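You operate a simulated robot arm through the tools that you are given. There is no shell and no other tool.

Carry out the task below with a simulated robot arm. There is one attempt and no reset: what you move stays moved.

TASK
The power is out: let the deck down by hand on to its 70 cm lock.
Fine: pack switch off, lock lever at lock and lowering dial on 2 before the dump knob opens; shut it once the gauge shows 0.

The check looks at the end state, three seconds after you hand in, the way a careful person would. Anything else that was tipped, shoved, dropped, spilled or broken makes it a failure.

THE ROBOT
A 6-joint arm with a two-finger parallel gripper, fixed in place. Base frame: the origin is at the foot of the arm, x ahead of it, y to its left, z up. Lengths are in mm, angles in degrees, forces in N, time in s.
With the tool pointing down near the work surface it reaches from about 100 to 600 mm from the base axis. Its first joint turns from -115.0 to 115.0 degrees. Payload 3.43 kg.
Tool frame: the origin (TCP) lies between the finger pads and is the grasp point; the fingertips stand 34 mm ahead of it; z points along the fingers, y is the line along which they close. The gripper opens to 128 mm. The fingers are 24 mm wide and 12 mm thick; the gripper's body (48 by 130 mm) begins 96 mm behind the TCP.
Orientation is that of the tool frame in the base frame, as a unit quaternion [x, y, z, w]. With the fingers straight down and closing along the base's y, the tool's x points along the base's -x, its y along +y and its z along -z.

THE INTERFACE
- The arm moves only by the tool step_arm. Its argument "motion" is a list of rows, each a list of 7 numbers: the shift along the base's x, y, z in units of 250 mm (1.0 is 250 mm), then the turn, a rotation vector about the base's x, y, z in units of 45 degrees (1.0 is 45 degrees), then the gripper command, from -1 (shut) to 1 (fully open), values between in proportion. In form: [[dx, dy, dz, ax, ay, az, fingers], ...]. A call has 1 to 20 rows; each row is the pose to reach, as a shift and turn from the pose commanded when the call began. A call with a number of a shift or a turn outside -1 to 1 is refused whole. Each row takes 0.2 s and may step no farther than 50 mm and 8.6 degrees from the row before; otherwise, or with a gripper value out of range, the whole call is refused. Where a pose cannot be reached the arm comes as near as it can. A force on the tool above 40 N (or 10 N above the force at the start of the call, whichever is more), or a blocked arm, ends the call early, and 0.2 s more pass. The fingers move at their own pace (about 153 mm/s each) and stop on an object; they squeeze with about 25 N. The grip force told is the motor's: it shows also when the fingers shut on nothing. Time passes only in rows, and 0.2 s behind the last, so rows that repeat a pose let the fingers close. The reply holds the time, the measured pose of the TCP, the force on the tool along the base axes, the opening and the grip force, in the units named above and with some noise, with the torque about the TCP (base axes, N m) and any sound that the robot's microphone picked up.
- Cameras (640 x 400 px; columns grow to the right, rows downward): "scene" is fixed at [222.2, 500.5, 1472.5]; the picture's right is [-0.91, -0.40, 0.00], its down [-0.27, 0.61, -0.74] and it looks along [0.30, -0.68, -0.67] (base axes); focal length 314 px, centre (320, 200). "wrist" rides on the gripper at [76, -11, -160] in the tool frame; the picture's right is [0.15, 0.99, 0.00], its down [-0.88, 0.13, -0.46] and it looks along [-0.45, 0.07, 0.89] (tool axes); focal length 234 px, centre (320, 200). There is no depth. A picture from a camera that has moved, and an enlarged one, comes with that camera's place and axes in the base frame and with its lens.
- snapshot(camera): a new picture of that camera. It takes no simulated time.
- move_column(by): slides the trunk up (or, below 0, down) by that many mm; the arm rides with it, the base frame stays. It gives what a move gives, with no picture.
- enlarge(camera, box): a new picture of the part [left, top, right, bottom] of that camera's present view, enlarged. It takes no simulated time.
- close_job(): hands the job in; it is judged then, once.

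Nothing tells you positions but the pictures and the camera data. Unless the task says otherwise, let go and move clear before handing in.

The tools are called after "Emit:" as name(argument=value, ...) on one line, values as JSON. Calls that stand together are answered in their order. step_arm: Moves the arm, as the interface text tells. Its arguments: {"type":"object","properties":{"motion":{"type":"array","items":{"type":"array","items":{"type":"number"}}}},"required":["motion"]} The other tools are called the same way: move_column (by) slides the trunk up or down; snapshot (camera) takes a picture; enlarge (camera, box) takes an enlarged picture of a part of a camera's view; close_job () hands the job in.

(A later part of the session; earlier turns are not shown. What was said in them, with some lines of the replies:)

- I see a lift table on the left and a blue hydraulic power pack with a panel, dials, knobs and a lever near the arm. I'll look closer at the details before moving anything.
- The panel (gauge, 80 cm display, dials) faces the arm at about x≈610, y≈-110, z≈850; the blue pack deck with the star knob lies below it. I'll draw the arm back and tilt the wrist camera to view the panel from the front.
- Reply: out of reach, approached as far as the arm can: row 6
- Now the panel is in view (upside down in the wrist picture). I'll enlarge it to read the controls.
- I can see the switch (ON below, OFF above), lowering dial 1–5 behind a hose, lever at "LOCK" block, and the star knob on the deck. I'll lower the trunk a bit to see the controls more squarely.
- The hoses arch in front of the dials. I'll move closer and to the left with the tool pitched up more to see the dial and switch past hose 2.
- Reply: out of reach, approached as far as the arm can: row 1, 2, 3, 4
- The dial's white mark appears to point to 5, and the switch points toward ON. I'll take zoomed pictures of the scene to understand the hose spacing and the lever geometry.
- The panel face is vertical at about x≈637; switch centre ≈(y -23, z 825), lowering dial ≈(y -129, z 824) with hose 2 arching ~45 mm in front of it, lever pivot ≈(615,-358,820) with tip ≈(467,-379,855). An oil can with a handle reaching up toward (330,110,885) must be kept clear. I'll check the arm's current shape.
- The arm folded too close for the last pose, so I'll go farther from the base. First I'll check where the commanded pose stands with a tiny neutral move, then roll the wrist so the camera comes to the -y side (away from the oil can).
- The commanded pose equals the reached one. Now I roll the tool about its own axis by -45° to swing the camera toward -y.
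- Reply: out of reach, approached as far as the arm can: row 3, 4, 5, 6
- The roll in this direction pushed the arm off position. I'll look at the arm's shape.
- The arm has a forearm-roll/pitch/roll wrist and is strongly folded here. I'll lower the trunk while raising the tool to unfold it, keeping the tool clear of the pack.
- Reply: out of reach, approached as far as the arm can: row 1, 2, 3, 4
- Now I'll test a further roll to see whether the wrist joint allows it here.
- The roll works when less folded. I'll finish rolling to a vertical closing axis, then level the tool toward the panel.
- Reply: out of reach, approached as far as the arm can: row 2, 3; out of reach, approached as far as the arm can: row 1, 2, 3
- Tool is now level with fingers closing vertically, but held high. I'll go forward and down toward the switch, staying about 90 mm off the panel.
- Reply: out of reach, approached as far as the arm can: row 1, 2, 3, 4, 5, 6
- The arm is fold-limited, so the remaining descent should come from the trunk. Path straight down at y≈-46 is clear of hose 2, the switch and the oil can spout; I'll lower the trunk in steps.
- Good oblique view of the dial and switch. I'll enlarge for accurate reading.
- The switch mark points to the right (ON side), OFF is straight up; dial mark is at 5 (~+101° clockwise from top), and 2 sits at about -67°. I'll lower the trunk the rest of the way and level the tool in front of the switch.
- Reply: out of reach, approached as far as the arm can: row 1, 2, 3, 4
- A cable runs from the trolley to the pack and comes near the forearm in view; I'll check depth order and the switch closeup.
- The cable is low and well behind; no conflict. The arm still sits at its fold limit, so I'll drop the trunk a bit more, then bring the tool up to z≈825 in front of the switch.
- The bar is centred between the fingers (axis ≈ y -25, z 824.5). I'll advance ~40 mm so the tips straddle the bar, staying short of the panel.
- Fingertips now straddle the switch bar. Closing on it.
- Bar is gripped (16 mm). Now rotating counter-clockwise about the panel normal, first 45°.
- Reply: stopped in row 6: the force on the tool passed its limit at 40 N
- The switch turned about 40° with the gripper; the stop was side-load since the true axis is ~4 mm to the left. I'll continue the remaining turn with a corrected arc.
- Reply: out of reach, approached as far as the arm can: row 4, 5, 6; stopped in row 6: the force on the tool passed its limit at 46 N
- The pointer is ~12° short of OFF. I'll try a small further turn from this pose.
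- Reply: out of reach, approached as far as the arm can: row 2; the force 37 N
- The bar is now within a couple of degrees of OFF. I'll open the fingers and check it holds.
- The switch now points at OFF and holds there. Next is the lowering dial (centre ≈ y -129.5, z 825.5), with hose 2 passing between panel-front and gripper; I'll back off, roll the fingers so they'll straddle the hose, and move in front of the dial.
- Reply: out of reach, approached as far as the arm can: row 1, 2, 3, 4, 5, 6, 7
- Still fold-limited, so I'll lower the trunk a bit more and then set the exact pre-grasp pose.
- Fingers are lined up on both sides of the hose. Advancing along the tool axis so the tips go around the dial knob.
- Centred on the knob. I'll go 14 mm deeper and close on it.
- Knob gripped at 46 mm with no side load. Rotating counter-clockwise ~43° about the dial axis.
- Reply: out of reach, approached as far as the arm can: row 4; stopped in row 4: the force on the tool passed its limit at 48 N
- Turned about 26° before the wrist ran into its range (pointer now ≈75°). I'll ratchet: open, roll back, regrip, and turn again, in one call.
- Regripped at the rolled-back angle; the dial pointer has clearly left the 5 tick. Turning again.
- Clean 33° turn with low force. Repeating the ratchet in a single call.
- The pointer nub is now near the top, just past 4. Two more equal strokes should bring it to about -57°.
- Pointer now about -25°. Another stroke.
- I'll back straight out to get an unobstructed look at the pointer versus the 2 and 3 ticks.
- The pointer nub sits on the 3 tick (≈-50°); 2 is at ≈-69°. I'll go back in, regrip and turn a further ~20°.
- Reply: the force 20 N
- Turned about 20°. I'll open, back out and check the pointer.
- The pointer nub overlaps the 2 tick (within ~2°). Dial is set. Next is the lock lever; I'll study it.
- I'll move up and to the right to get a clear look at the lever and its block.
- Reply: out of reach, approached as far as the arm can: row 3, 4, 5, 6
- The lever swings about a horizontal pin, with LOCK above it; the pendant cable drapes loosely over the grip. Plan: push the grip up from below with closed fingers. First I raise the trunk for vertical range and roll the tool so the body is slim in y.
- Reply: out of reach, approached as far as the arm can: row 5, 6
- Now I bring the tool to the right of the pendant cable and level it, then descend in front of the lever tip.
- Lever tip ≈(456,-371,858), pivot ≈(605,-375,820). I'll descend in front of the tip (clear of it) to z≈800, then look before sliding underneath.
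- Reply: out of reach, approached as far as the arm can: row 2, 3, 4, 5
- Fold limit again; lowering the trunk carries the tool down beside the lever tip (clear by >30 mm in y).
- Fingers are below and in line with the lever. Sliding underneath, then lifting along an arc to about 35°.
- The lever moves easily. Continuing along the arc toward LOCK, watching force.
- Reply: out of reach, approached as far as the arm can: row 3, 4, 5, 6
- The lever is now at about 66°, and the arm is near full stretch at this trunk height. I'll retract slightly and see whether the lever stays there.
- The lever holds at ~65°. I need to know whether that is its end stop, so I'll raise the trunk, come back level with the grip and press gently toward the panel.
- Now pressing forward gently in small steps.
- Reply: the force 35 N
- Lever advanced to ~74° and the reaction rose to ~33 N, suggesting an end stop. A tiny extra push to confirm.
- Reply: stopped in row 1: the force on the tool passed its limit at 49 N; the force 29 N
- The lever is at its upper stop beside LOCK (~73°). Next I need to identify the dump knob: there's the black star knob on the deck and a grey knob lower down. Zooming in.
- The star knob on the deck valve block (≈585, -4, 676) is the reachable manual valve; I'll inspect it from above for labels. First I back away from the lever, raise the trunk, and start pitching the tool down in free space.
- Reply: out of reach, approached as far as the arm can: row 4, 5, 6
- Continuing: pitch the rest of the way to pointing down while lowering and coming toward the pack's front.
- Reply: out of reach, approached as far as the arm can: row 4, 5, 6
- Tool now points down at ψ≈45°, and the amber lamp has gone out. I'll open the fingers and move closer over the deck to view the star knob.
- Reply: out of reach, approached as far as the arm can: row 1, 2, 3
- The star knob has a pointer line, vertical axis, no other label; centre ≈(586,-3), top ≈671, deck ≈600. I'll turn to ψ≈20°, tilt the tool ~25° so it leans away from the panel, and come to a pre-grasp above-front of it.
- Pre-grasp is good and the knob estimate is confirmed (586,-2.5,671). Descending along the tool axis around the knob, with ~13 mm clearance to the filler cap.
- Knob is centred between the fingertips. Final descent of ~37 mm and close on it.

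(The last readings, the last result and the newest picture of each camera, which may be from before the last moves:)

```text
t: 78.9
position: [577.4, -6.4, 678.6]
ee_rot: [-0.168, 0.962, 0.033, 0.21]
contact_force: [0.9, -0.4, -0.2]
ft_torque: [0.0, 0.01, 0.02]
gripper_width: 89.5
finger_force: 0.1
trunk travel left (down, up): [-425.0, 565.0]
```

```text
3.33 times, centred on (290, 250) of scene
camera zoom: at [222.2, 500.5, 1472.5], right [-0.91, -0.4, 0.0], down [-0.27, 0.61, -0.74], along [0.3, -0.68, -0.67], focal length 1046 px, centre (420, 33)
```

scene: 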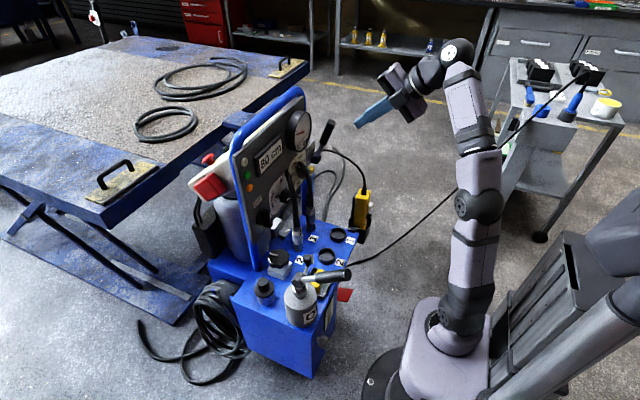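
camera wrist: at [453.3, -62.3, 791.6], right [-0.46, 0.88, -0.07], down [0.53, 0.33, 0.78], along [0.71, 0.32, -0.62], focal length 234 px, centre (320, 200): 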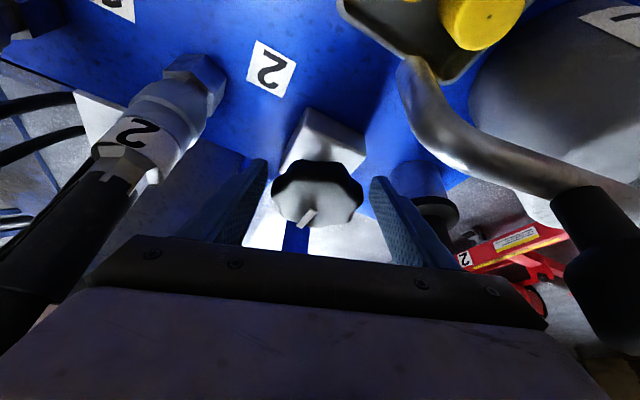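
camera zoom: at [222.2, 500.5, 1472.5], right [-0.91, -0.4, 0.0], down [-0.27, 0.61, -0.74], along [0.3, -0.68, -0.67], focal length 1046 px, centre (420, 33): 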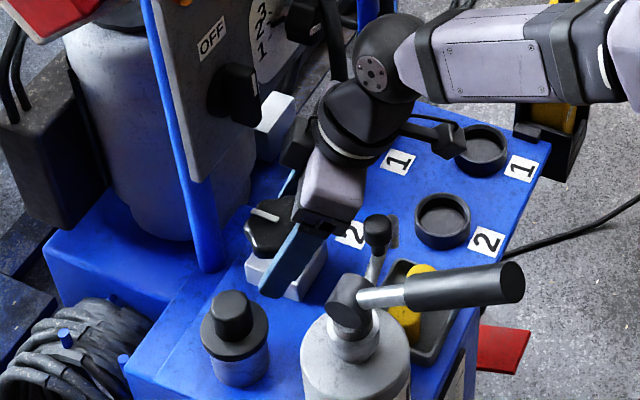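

Emit:
step_arm(motion=[[0, 0, 0, 0, 0, 0, -1], [0, 0, 0, 0, 0, 0, -1], [0, 0, 0, 0, 0, 0, -1]])

Emit:
enlarge(camera="wrist", box=[220, 80, 440, 260])

Emit:
enlarge(camera="scene", box=[220, 100, 330, 190])

```text
t: 79.7
position: [578.4, -7.9, 677.9]
ee_rot: [-0.169, 0.962, 0.034, 0.21]
contact_force: [1.7, -10.6, -2.8]
ft_torque: [-0.2, -0.63, -0.03]
gripper_width: 69.9
finger_force: 44.8
trunk travel left (down, up): [-425.0, 565.0]
```

```text
2.22 times, centred on (330, 170) of wrist
camera zoom: at [453.6, -63.5, 791.6], right [-0.46, 0.89, -0.07], down [0.53, 0.33, 0.78], along [0.71, 0.32, -0.62], focal length 520 px, centre (298, 267)
```

zoom: 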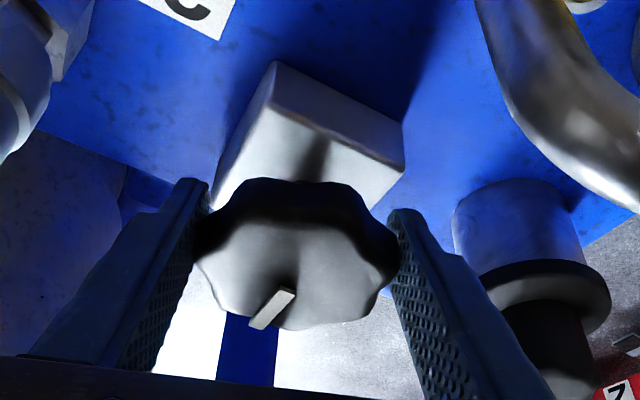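

```text
4.44 times, centred on (275, 145) of scene
camera zoom: at [222.2, 500.5, 1472.5], right [-0.91, -0.4, 0.0], down [-0.27, 0.61, -0.74], along [0.3, -0.68, -0.67], focal length 1395 px, centre (520, 444)
```

zoom: 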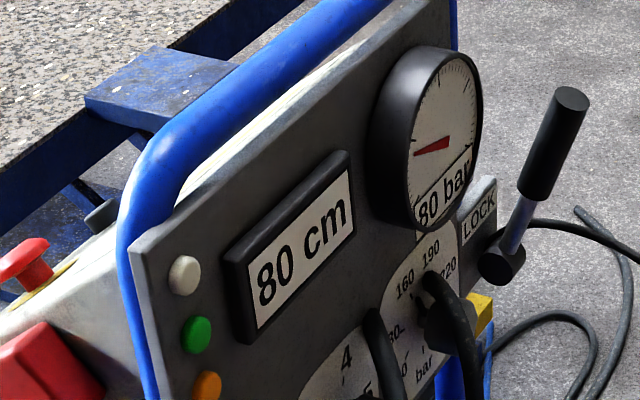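

Gripped (70 mm). All prerequisites are set, so I'll open the dump knob counter-clockwise, first ~16°, and watch the gauge.

Emit:
step_arm(motion=[[0.0025, -0.0044, 0, 0, 0, 0.178, -1], [0.0056, -0.0083, 0, 0, 0, 0.356, -1]])

Emit:
enlarge(camera="wrist", box=[220, 80, 440, 260])

Emit:
enlarge(camera="scene", box=[220, 100, 330, 190])

```text
t: 80.3
position: [578.9, -9.2, 678.6]
ee_rot: [-0.303, 0.929, 0.063, 0.203]
contact_force: [2.9, -8.8, 0.6]
ft_torque: [-0.56, 0.49, -0.1]
gripper_width: 69.6
finger_force: 44.5
trunk travel left (down, up): [-425.0, 565.0]
```

```text
2.22 times, centred on (330, 170) of wrist
camera zoom: at [475.1, -97.8, 791.7], right [-0.69, 0.72, -0.07], down [0.41, 0.47, 0.78], along [0.59, 0.51, -0.62], focal length 520 px, centre (298, 267)
```

zoom: 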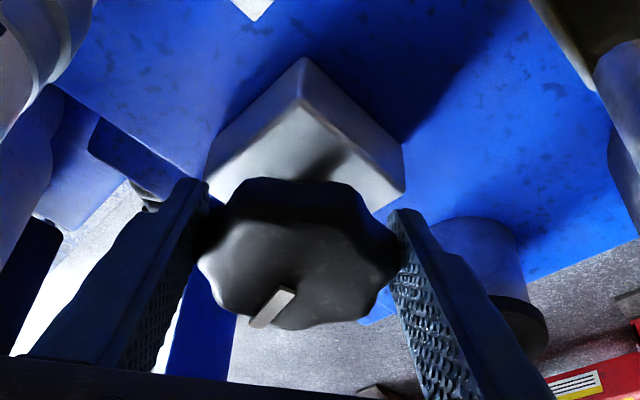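

```text
4.44 times, centred on (275, 145) of scene
camera zoom: at [222.2, 500.5, 1472.5], right [-0.91, -0.4, 0.0], down [-0.27, 0.61, -0.74], along [0.3, -0.68, -0.67], focal length 1395 px, centre (520, 444)
```

zoom: 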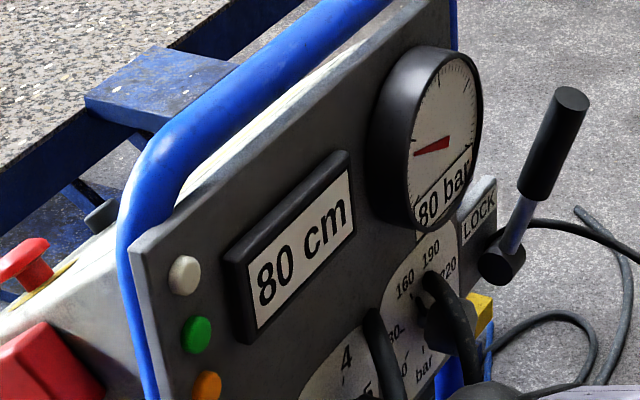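

The knob turns freely; nothing moves yet. Another 16° counter-clockwise.

Emit:
step_arm(motion=[[0.0036, -0.0035, 0, 0, 0, 0.178, -1], [0.0076, -0.0065, 0, 0, 0, 0.356, -1]])

Emit:
enlarge(camera="wrist", box=[220, 80, 440, 260])

Emit:
enlarge(camera="scene", box=[220, 100, 330, 190])

Emit:
snapshot(camera="wrist")

```text
t: 80.9
position: [580.5, -11.1, 679.1]
ee_rot: [-0.43, 0.877, 0.092, 0.192]
contact_force: [3.7, -5.3, -2.4]
ft_torque: [-0.29, 0.12, -0.06]
gripper_width: 69.6
finger_force: 45.4
trunk travel left (down, up): [-425.0, 565.0]
```

```text
2.22 times, centred on (330, 170) of wrist
camera zoom: at [505.0, -124.4, 791.7], right [-0.86, 0.5, -0.07], down [0.27, 0.56, 0.78], along [0.43, 0.65, -0.62], focal length 520 px, centre (298, 267)
```

zoom: 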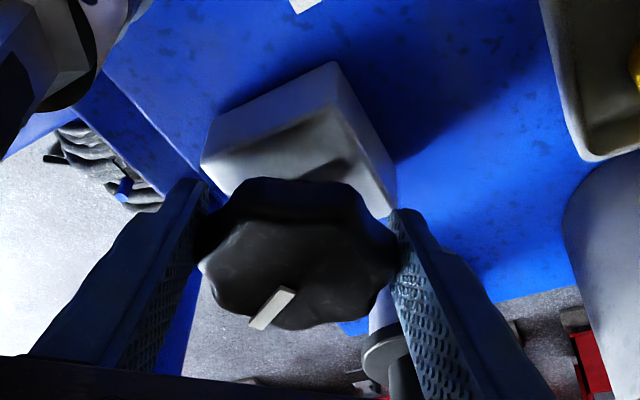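

```text
4.44 times, centred on (275, 145) of scene
camera zoom: at [222.2, 500.5, 1472.5], right [-0.91, -0.4, 0.0], down [-0.27, 0.61, -0.74], along [0.3, -0.68, -0.67], focal length 1395 px, centre (520, 444)
```

zoom: 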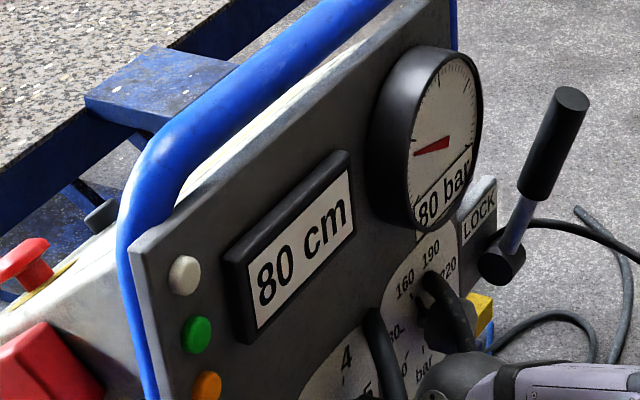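

```text
taken
camera wrist: at [505.0, -124.4, 791.7], right [-0.86, 0.5, -0.07], down [0.27, 0.56, 0.78], along [0.43, 0.65, -0.62], focal length 234 px, centre (320, 200)
```

wrist: 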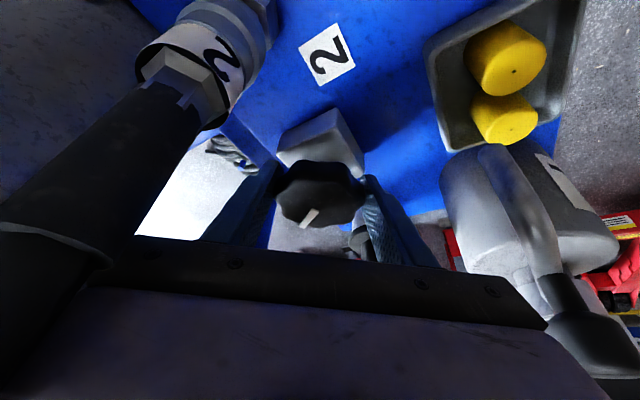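

Turned ~32° with no resistance. I'll wait a second to see if anything changes.

Emit:
step_arm(motion=[[0, 0, 0, 0, 0, 0, -1], [0, 0, 0, 0, 0, 0, -1], [0, 0, 0, 0, 0, 0, -1], [0, 0, 0, 0, 0, 0, -1], [0, 0, 0, 0, 0, 0, -1]])

Emit:
enlarge(camera="scene", box=[220, 100, 330, 190])

```text
t: 82.1
position: [580.6, -11.2, 678.5]
ee_rot: [-0.428, 0.878, 0.092, 0.193]
contact_force: [4.4, -1.5, -2.6]
ft_torque: [0.51, 0.11, -0.04]
gripper_width: 69.6
finger_force: 45.1
trunk travel left (down, up): [-425.0, 565.0]
```

```text
4.44 times, centred on (275, 145) of scene
camera zoom: at [222.2, 500.5, 1472.5], right [-0.91, -0.4, 0.0], down [-0.27, 0.61, -0.74], along [0.3, -0.68, -0.67], focal length 1395 px, centre (520, 444)
```

zoom: 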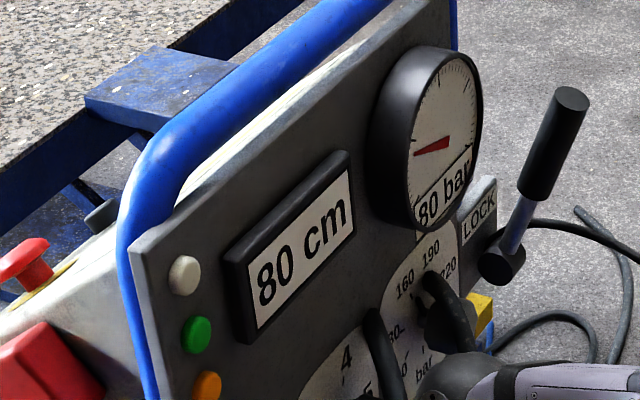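

No change, so it needs more turns. I'll ratchet: open, swing back 32°, regrip, and turn another 32° counter-clockwise.

Emit:
step_arm(motion=[[0, 0, 0, 0, 0, 0, 0.4], [0, 0, 0, 0, 0, 0, 0.4], [-0.004, 0.003, 0, 0, 0, -0.178, 0.4], [-0.0076, 0.0065, 0, 0, 0, -0.356, 0.4], [-0.0107, 0.0104, 0, 0, 0, -0.533, 0.4], [-0.0132, 0.0148, 0, 0, 0, -0.711, 0.4], [-0.0132, 0.0148, 0, 0, 0, -0.711, -1], [-0.0132, 0.0148, 0, 0, 0, -0.711, -1], [-0.0107, 0.0104, 0, 0, 0, -0.533, -1], [-0.0076, 0.0065, 0, 0, 0, -0.356, -1], [-0.004, 0.003, 0, 0, 0, -0.178, -1], [0, 0, 0, 0, 0, 0, -1]])

Emit:
enlarge(camera="scene", box=[220, 100, 330, 190])

Emit:
enlarge(camera="wrist", box=[220, 80, 440, 260])

```text
t: 84.7
position: [579.8, -10.9, 679.3]
ee_rot: [-0.429, 0.878, 0.091, 0.192]
contact_force: [-3.7, -11.1, -0.4]
ft_torque: [-0.1, 0.5, -0.04]
gripper_width: 69.5
finger_force: 45.3
trunk travel left (down, up): [-425.0, 565.0]
```

```text
4.44 times, centred on (275, 145) of scene
camera zoom: at [222.2, 500.5, 1472.5], right [-0.91, -0.4, 0.0], down [-0.27, 0.61, -0.74], along [0.3, -0.68, -0.67], focal length 1395 px, centre (520, 444)
```

zoom: 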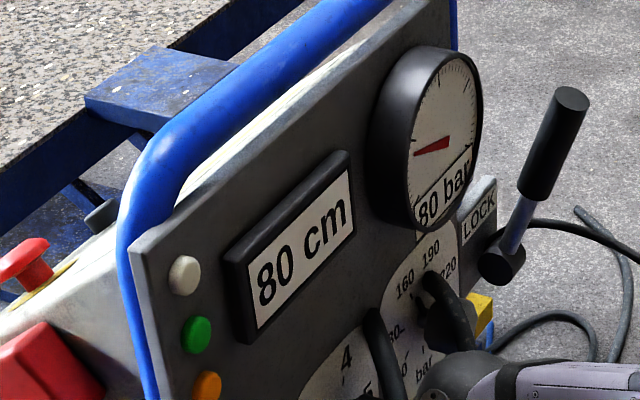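

```text
2.22 times, centred on (330, 170) of wrist
camera zoom: at [504.5, -124.9, 792.6], right [-0.86, 0.5, -0.07], down [0.27, 0.56, 0.78], along [0.43, 0.65, -0.62], focal length 520 px, centre (298, 267)
```

zoom: 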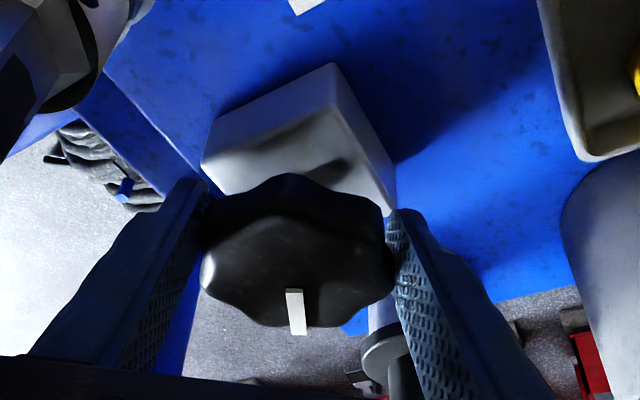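

The knob has turned ~60° in total; still no flow. Another stroke.

Emit:
step_arm(motion=[[0, 0, 0, 0, 0, 0, 0.4], [0, 0, 0, 0, 0, 0, 0.4], [-0.004, 0.003, 0, 0, 0, -0.178, 0.4], [-0.0076, 0.0065, 0, 0, 0, -0.356, 0.4], [-0.0107, 0.0104, 0, 0, 0, -0.533, 0.4], [-0.0132, 0.0148, 0, 0, 0, -0.711, 0.4], [-0.0132, 0.0148, 0, 0, 0, -0.711, -1], [-0.0132, 0.0148, 0, 0, 0, -0.711, -1], [-0.0107, 0.0104, 0, 0, 0, -0.533, -1], [-0.0076, 0.0065, 0, 0, 0, -0.356, -1], [-0.004, 0.003, 0, 0, 0, -0.178, -1], [0, 0, 0, 0, 0, 0, -1]])

Emit:
enlarge(camera="scene", box=[220, 100, 330, 190])

Emit:
enlarge(camera="wrist", box=[220, 80, 440, 260])

```text
t: 87.3
position: [580.6, -10.6, 678.8]
ee_rot: [-0.429, 0.878, 0.09, 0.193]
contact_force: [-2.3, -9.6, 1.1]
ft_torque: [-0.46, 0.25, -0.03]
gripper_width: 69.9
finger_force: 44.8
trunk travel left (down, up): [-425.0, 565.0]
```

```text
4.44 times, centred on (275, 145) of scene
camera zoom: at [222.2, 500.5, 1472.5], right [-0.91, -0.4, 0.0], down [-0.27, 0.61, -0.74], along [0.3, -0.68, -0.67], focal length 1395 px, centre (520, 444)
```

zoom: 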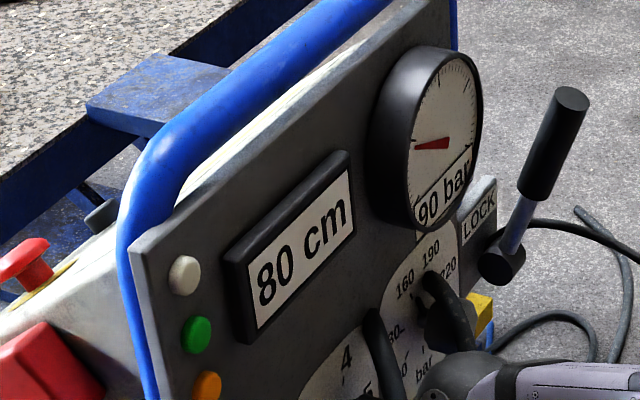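

```text
2.22 times, centred on (330, 170) of wrist
camera zoom: at [504.5, -124.9, 792.3], right [-0.86, 0.5, -0.07], down [0.27, 0.56, 0.78], along [0.43, 0.65, -0.62], focal length 520 px, centre (298, 267)
```

zoom: 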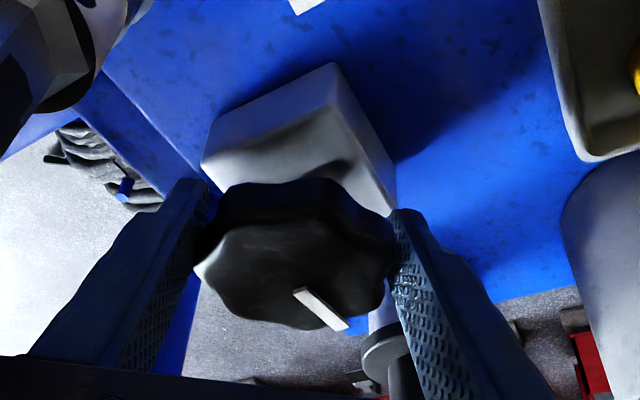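

The gauge moved (90 bar) and the deck has started to sink slightly – the valve is open. I'll hold here and watch it lower.

Emit:
step_arm(motion=[[0, 0, 0, 0, 0, 0, -1], [0, 0, 0, 0, 0, 0, -1], [0, 0, 0, 0, 0, 0, -1], [0, 0, 0, 0, 0, 0, -1], [0, 0, 0, 0, 0, 0, -1]])

Emit:
enlarge(camera="scene", box=[220, 100, 330, 190])

Emit:
snapshot(camera="scene")

```text
t: 88.5
position: [579.8, -11.5, 678.3]
ee_rot: [-0.428, 0.878, 0.091, 0.193]
contact_force: [-3.0, -12.2, 0.3]
ft_torque: [-0.33, 0.51, -0.06]
gripper_width: 69.7
finger_force: 45.4
trunk travel left (down, up): [-425.0, 565.0]
```

```text
4.44 times, centred on (275, 145) of scene
camera zoom: at [222.2, 500.5, 1472.5], right [-0.91, -0.4, 0.0], down [-0.27, 0.61, -0.74], along [0.3, -0.68, -0.67], focal length 1395 px, centre (520, 444)
```

zoom: 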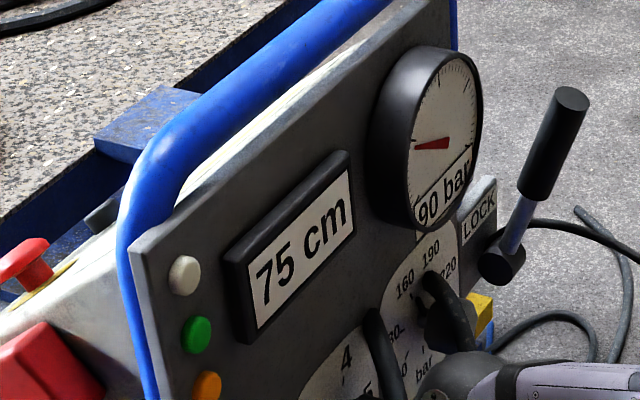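

```text
taken
```

scene: 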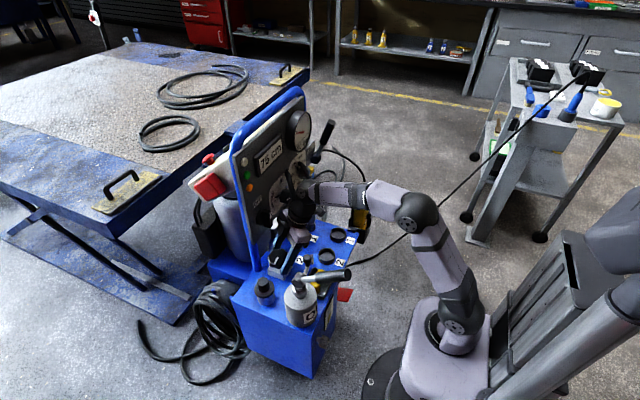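

The deck is lowering: 75 cm. Holding until it lands on the lock.

Emit:
step_arm(motion=[[0, 0, 0, 0, 0, 0, -1], [0, 0, 0, 0, 0, 0, -1], [0, 0, 0, 0, 0, 0, -1], [0, 0, 0, 0, 0, 0, -1], [0, 0, 0, 0, 0, 0, -1]])

Emit:
enlarge(camera="scene", box=[220, 100, 330, 190])

```text
t: 89.7
position: [579.8, -11.8, 677.5]
ee_rot: [-0.427, 0.879, 0.091, 0.194]
contact_force: [-4.4, -11.4, 0.7]
ft_torque: [0.1, 0.24, 0.0]
gripper_width: 69.4
finger_force: 45.4
trunk travel left (down, up): [-425.0, 565.0]
```

```text
4.44 times, centred on (275, 145) of scene
camera zoom: at [222.2, 500.5, 1472.5], right [-0.91, -0.4, 0.0], down [-0.27, 0.61, -0.74], along [0.3, -0.68, -0.67], focal length 1395 px, centre (520, 444)
```

zoom: 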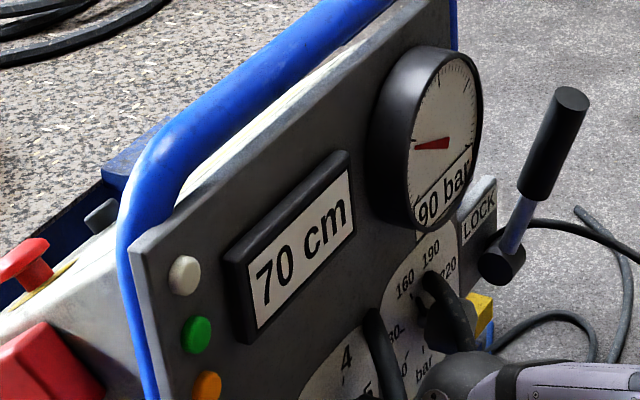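

70 cm now; waiting briefly for the lock to take the load and pressure to fall.

Emit:
step_arm(motion=[[0, 0, 0, 0, 0, 0, -1]])

Emit:
enlarge(camera="scene", box=[220, 100, 330, 190])

```text
t: 90.1
position: [579.3, -11.4, 679.5]
ee_rot: [-0.428, 0.878, 0.092, 0.194]
contact_force: [-4.8, -12.4, -0.7]
ft_torque: [0.15, 0.22, -0.03]
gripper_width: 69.7
finger_force: 45.2
trunk travel left (down, up): [-425.0, 565.0]
```

```text
4.44 times, centred on (275, 145) of scene
camera zoom: at [222.2, 500.5, 1472.5], right [-0.91, -0.4, 0.0], down [-0.27, 0.61, -0.74], along [0.3, -0.68, -0.67], focal length 1395 px, centre (520, 444)
```

zoom: 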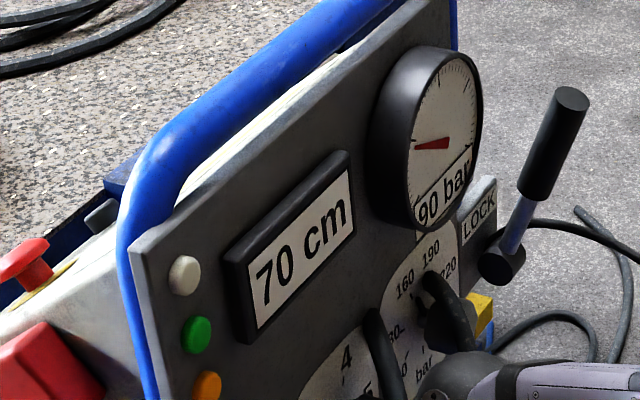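

Emit:
step_arm(motion=[[0, 0, 0, 0, 0, 0, -1]])

Emit:
enlarge(camera="scene", box=[220, 100, 330, 190])

```text
t: 90.5
position: [580.2, -10.7, 679.6]
ee_rot: [-0.428, 0.878, 0.091, 0.194]
contact_force: [-4.8, -11.2, -0.5]
ft_torque: [0.19, 0.22, -0.03]
gripper_width: 69.8
finger_force: 45.1
trunk travel left (down, up): [-425.0, 565.0]
```

```text
4.44 times, centred on (275, 145) of scene
camera zoom: at [222.2, 500.5, 1472.5], right [-0.91, -0.4, 0.0], down [-0.27, 0.61, -0.74], along [0.3, -0.68, -0.67], focal length 1395 px, centre (520, 444)
```

zoom: 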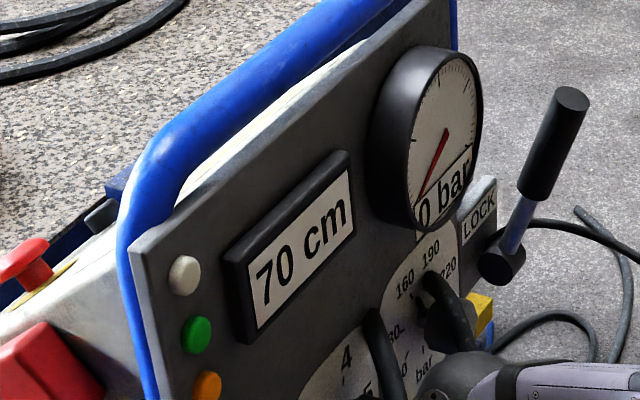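

Gauge reads 0 bar at 70 cm – the deck is on its lock. Now shutting the knob: clockwise in strokes, reversing the turns made.

Emit:
step_arm(motion=[[-0.004, 0.003, 0, 0, 0, -0.178, -1], [-0.0076, 0.0065, 0, 0, 0, -0.356, -1], [-0.0107, 0.0104, 0, 0, 0, -0.533, -1], [-0.0132, 0.0148, 0, 0, 0, -0.711, -1], [-0.0132, 0.0148, 0, 0, 0, -0.711, 0.4], [-0.0132, 0.0148, 0, 0, 0, -0.711, 0.4], [-0.0107, 0.0104, 0, 0, 0, -0.533, 0.4], [-0.0076, 0.0065, 0, 0, 0, -0.356, 0.4], [-0.004, 0.003, 0, 0, 0, -0.178, 0.4], [0, 0, 0, 0, 0, 0, 0.4], [0, 0, 0, 0, 0, 0, -1], [0, 0, 0, 0, 0, 0, -1]])

Emit:
enlarge(camera="wrist", box=[220, 80, 440, 260])

Emit:
enlarge(camera="scene", box=[220, 100, 330, 190])

```text
t: 93.1
position: [580.7, -10.8, 679.0]
ee_rot: [-0.429, 0.878, 0.092, 0.193]
contact_force: [3.4, -2.0, -1.5]
ft_torque: [0.39, -0.02, 0.0]
gripper_width: 69.5
finger_force: 44.8
trunk travel left (down, up): [-425.0, 565.0]
```

```text
2.22 times, centred on (330, 170) of wrist
camera zoom: at [504.7, -124.0, 792.0], right [-0.86, 0.51, -0.07], down [0.27, 0.56, 0.78], along [0.43, 0.65, -0.62], focal length 520 px, centre (298, 267)
```

zoom: 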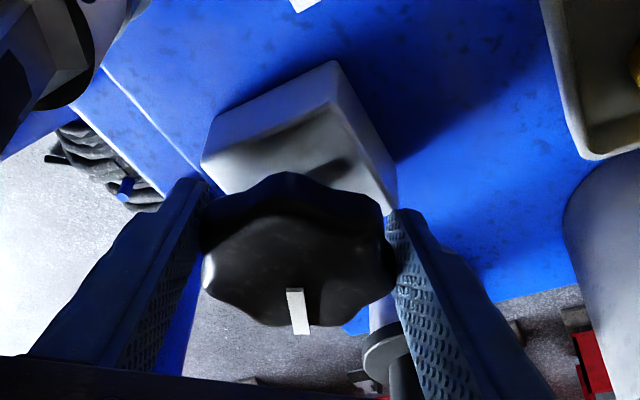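

```text
4.44 times, centred on (275, 145) of scene
camera zoom: at [222.2, 500.5, 1472.5], right [-0.91, -0.4, 0.0], down [-0.27, 0.61, -0.74], along [0.3, -0.68, -0.67], focal length 1395 px, centre (520, 444)
```

zoom: 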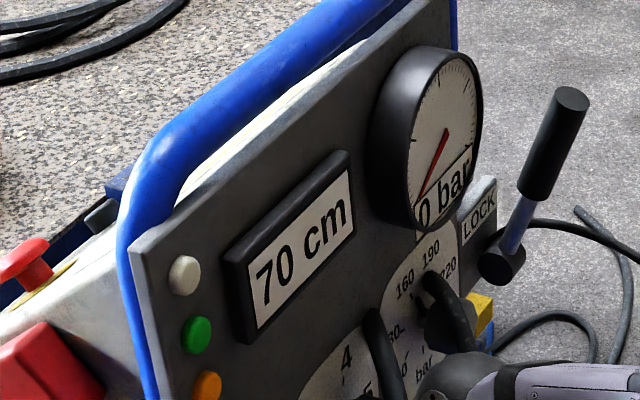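

Back to the two-stroke position. Repeating the clockwise stroke.

Emit:
step_arm(motion=[[-0.004, 0.003, 0, 0, 0, -0.178, -1], [-0.0076, 0.0065, 0, 0, 0, -0.356, -1], [-0.0107, 0.0104, 0, 0, 0, -0.533, -1], [-0.0132, 0.0148, 0, 0, 0, -0.711, -1], [-0.0132, 0.0148, 0, 0, 0, -0.711, 0.4], [-0.0132, 0.0148, 0, 0, 0, -0.711, 0.4], [-0.0107, 0.0104, 0, 0, 0, -0.533, 0.4], [-0.0076, 0.0065, 0, 0, 0, -0.356, 0.4], [-0.004, 0.003, 0, 0, 0, -0.178, 0.4], [0, 0, 0, 0, 0, 0, 0.4], [0, 0, 0, 0, 0, 0, -1], [0, 0, 0, 0, 0, 0, -1]])

Emit:
enlarge(camera="wrist", box=[220, 80, 440, 260])

```text
t: 95.7
position: [580.9, -10.1, 678.1]
ee_rot: [-0.428, 0.878, 0.091, 0.193]
contact_force: [3.2, -1.8, -0.6]
ft_torque: [0.43, 0.42, -0.02]
gripper_width: 69.7
finger_force: 45.5
trunk travel left (down, up): [-425.0, 565.0]
```

```text
2.22 times, centred on (330, 170) of wrist
camera zoom: at [504.7, -124.2, 791.9], right [-0.86, 0.51, -0.07], down [0.27, 0.56, 0.78], along [0.43, 0.65, -0.62], focal length 520 px, centre (298, 267)
```

zoom: 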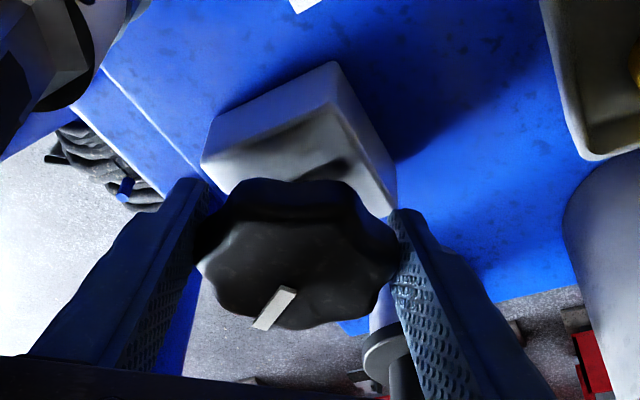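

One more 32° to the original shut position.

Emit:
step_arm(motion=[[-0.004, 0.003, 0, 0, 0, -0.178, -1], [-0.0076, 0.0065, 0, 0, 0, -0.356, -1], [-0.0107, 0.0104, 0, 0, 0, -0.533, -1], [-0.0132, 0.0148, 0, 0, 0, -0.711, -1], [-0.0132, 0.0148, 0, 0, 0, -0.711, -1]])

Emit:
enlarge(camera="wrist", box=[220, 80, 440, 260])

```text
t: 96.9
position: [578.4, -7.6, 678.7]
ee_rot: [-0.168, 0.962, 0.033, 0.212]
contact_force: [11.6, -1.9, 0.4]
ft_torque: [0.12, 0.69, -0.07]
gripper_width: 69.8
finger_force: 45.3
trunk travel left (down, up): [-425.0, 565.0]
```

```text
2.22 times, centred on (330, 170) of wrist
camera zoom: at [453.6, -63.5, 791.8], right [-0.46, 0.89, -0.07], down [0.53, 0.33, 0.78], along [0.71, 0.32, -0.62], focal length 520 px, centre (298, 267)
```

zoom: 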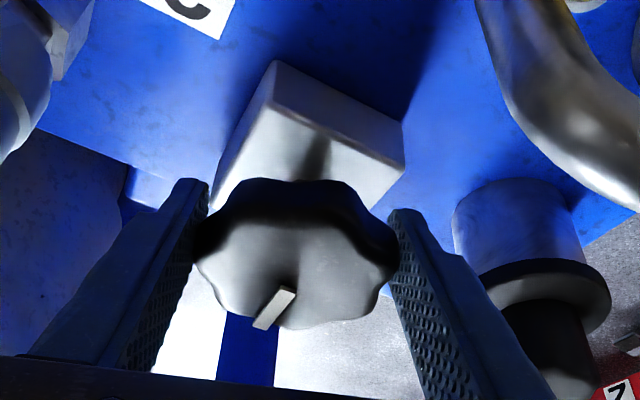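

Almost at the original mark (perhaps 3° short). I'll turn a few degrees further clockwise until it seats.

Emit:
step_arm(motion=[[-0.001, 0.0022, 0, 0, 0, -0.08, -1], [-0.002, 0.0045, 0, 0, 0, -0.15, -1]])

Emit:
enlarge(camera="wrist", box=[220, 80, 440, 260])

```text
t: 97.5
position: [576.9, -6.8, 678.1]
ee_rot: [-0.113, 0.971, 0.021, 0.211]
contact_force: [5.8, -8.9, 1.5]
ft_torque: [0.1, 0.31, 1.01]
gripper_width: 69.7
finger_force: 45.5
trunk travel left (down, up): [-425.0, 565.0]
```

```text
2.22 times, centred on (330, 170) of wrist
camera zoom: at [446.5, -48.3, 792.2], right [-0.36, 0.93, -0.07], down [0.56, 0.27, 0.78], along [0.74, 0.24, -0.62], focal length 520 px, centre (298, 267)
```

zoom: 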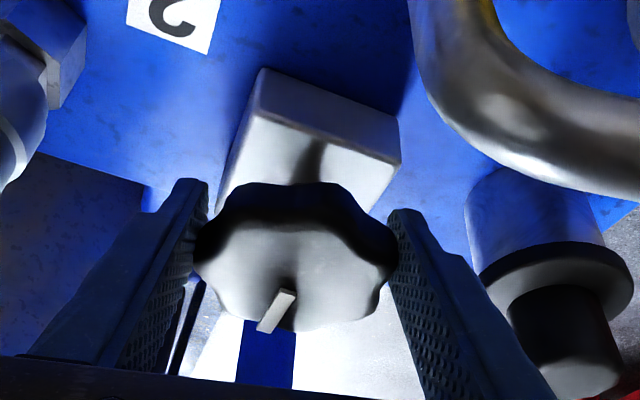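

Torque of 1 N·m now resists – the knob is seated shut. Opening the fingers and backing out along the tool axis.

Emit:
step_arm(motion=[[0, 0, 0, 0, 0, 0, 0.4], [0, 0, 0, 0, 0, 0, 0.4], [-0.065, -0.014, 0.146, 0, 0, 0, 0.4], [-0.13, -0.028, 0.292, 0, 0, 0, 0.4], [-0.195, -0.042, 0.438, 0, 0, 0, 0.4], [-0.243, -0.053, 0.547, 0, 0, 0, 0.4], [-0.26, -0.08, 0.7, 0, 0, 0, 0.4]])

Emit:
snapshot(camera="wrist")

Emit:
snapshot(camera="scene")

Emit:
enlarge(camera="scene", box=[220, 100, 340, 200])

```text
t: 99.1
position: [510.0, -25.8, 857.0]
ee_rot: [-0.112, 0.971, 0.021, 0.212]
contact_force: [-0.8, 0.0, 0.7]
ft_torque: [-0.01, -0.02, 0.01]
gripper_width: 89.8
finger_force: 0.0
trunk travel left (down, up): [-425.0, 565.0]
```

```text
taken
camera wrist: at [380.1, -67.2, 969.9], right [-0.35, 0.93, -0.07], down [0.56, 0.27, 0.78], along [0.75, 0.24, -0.62], focal length 234 px, centre (320, 200)
```

wrist: 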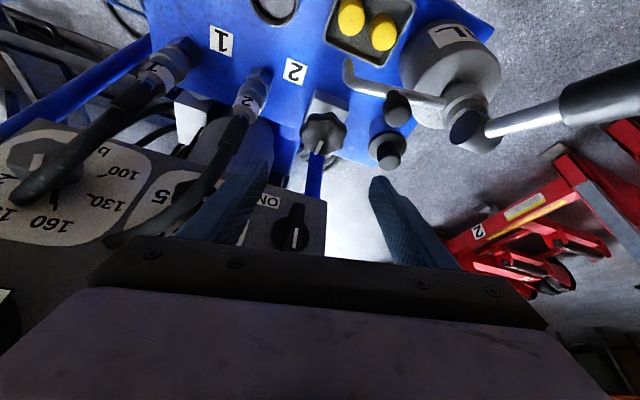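

```text
taken
```

scene: 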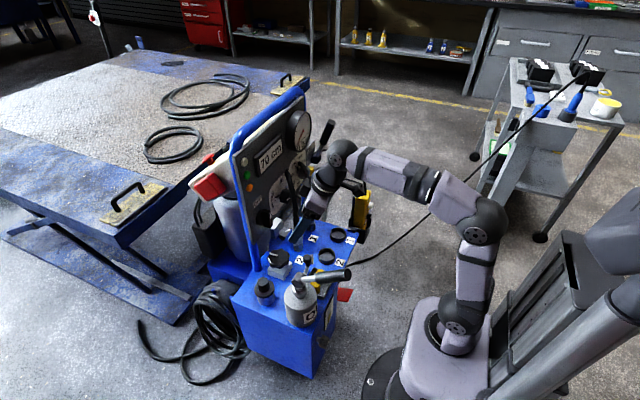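

```text
4.00 times, centred on (280, 150) of scene
camera zoom: at [222.2, 500.5, 1472.5], right [-0.91, -0.4, 0.0], down [-0.27, 0.61, -0.74], along [0.3, -0.68, -0.67], focal length 1256 px, centre (480, 400)
```

zoom: 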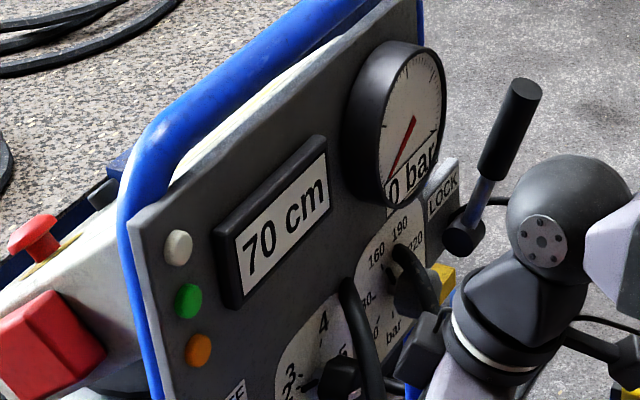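

Gauge 0 bar, 70 cm, lever at LOCK. I'll move the arm clear and then verify each control.

Emit:
step_arm(motion=[[-0.05, -0.06, 0.12, 0, 0, 0, 0.4], [-0.15, -0.15, 0.2, 0, 0, 0, 0.4], [-0.27, -0.25, 0.25, 0, 0, 0, 0.4], [-0.38, -0.35, 0.28, 0, 0, 0, 0.4], [-0.48, -0.45, 0.3, 0, 0, 0, 0.4]])

Emit:
snapshot(camera="wrist")

Emit:
snapshot(camera="scene")

Emit:
enlarge(camera="scene", box=[230, 160, 330, 250])

Emit:
enlarge(camera="scene", box=[274, 183, 300, 203])

```text
t: 100.3
position: [390.8, -138.5, 929.6]
ee_rot: [-0.113, 0.97, 0.021, 0.212]
contact_force: [0.7, 0.3, -0.1]
ft_torque: [0.02, -0.01, 0.01]
gripper_width: 89.7
finger_force: 0.0
trunk travel left (down, up): [-425.0, 565.0]
```

```text
taken
camera wrist: at [259.9, -180.8, 1043.4], right [-0.36, 0.93, -0.07], down [0.56, 0.27, 0.78], along [0.75, 0.24, -0.62], focal length 234 px, centre (320, 200)
```

wrist: 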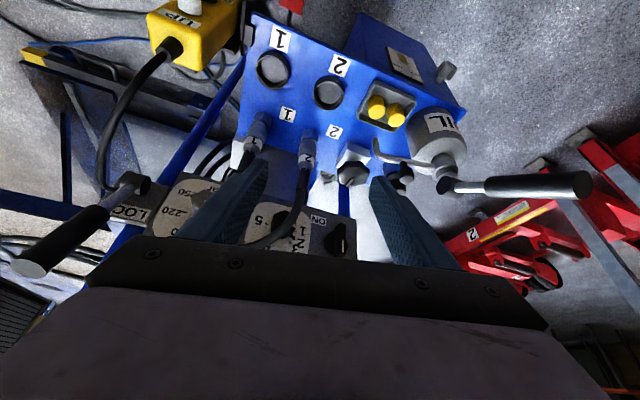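

```text
taken
```

scene: 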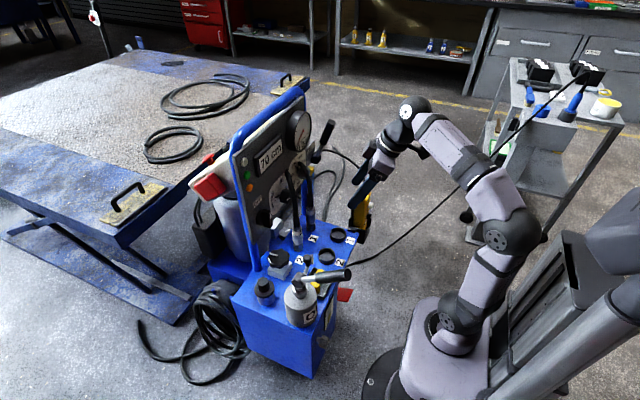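

```text
4.44 times, centred on (280, 205) of scene
camera zoom: at [222.2, 500.5, 1472.5], right [-0.91, -0.4, 0.0], down [-0.27, 0.61, -0.74], along [0.3, -0.68, -0.67], focal length 1395 px, centre (498, 178)
```

zoom: 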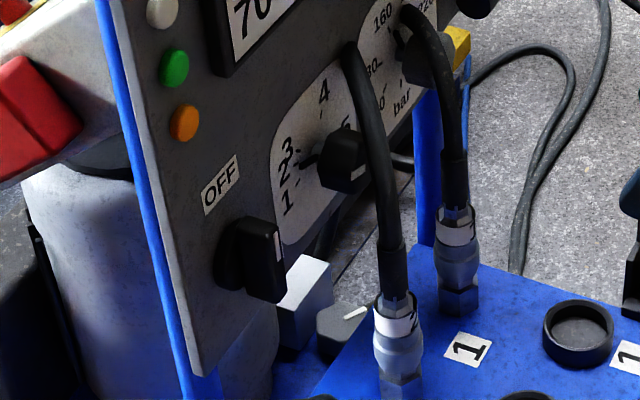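

```text
16.00 times, centred on (287, 193) of scene
camera zoom: at [222.2, 500.5, 1472.5], right [-0.91, -0.4, 0.0], down [-0.27, 0.61, -0.74], along [0.3, -0.68, -0.67], focal length 5022 px, centre (848, 312)
```

zoom: 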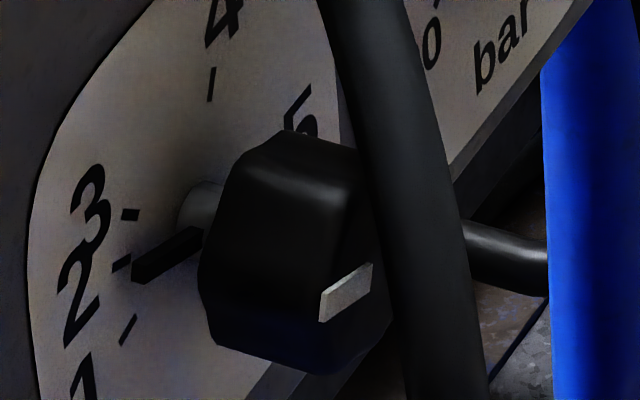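

Emit:
enlarge(camera="scene", box=[250, 215, 370, 335])

Emit:
enlarge(camera="scene", box=[0, 40, 330, 330])

Emit:
enlarge(camera="scene", box=[240, 100, 390, 220])

```text
3.33 times, centred on (310, 275) of scene
camera zoom: at [222.2, 500.5, 1472.5], right [-0.91, -0.4, 0.0], down [-0.27, 0.61, -0.74], along [0.3, -0.68, -0.67], focal length 1046 px, centre (353, -50)
```

zoom: 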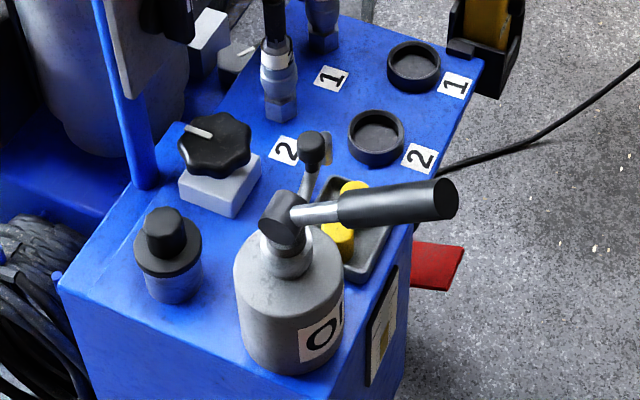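

```text
1.38 times, centred on (165, 185) of scene
camera zoom: at [222.2, 500.5, 1472.5], right [-0.91, -0.4, 0.0], down [-0.27, 0.61, -0.74], along [0.3, -0.68, -0.67], focal length 433 px, centre (534, 221)
```

zoom: 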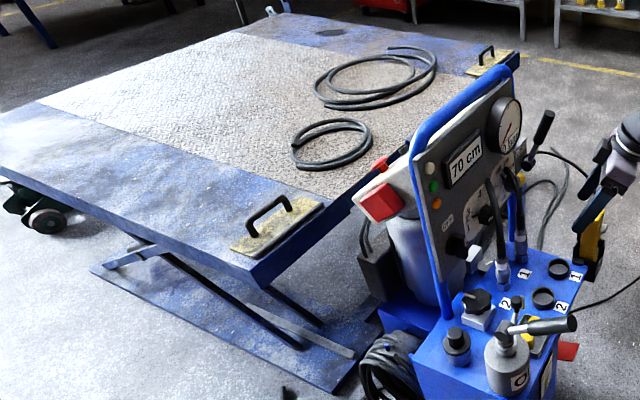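

```text
3.33 times, centred on (315, 160) of scene
camera zoom: at [222.2, 500.5, 1472.5], right [-0.91, -0.4, 0.0], down [-0.27, 0.61, -0.74], along [0.3, -0.68, -0.67], focal length 1046 px, centre (337, 333)
```

zoom: 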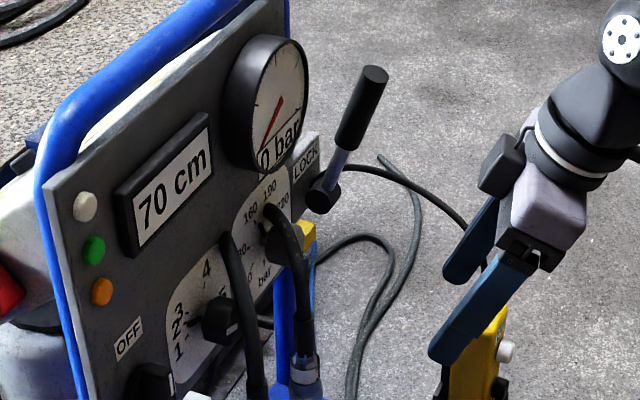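

The display shows 70 cm and the gauge 0 bar. The switch is at OFF, the lowering dial on 2, the lever up at LOCK, and the dump knob back at its shut mark. Nothing else looks disturbed and the arm is clear, so I'm handing in.

Emit:
close_job()

```text
The job is handed in.
```

The deck is down on its 70 cm lock: the display reads 70 cm and the gauge reads 0 bar.

- **Before opening the dump knob:** I turned the pack switch to OFF. I set the lowering dial to 2, with the pointer within about 2° of the mark. I raised the lock lever until it hit its stop, about 73° up beside the LOCK label.
- **Lowering:** I took the unlabelled black star knob on the pack's valve block to be the dump knob. Opened about 95°, it started the deck down, which confirmed it. The deck came down from 80 cm and the gauge dropped to 0 at 70 cm.
- **Shutting:** I turned the knob back clockwise until it seated firmly, with its mark where it was at the start.

The oil can, hoses, pendant and other items looked undisturbed in the final pictures. The gripper is open and clear of the pack. The job is handed in; I haven't seen the result of the check.
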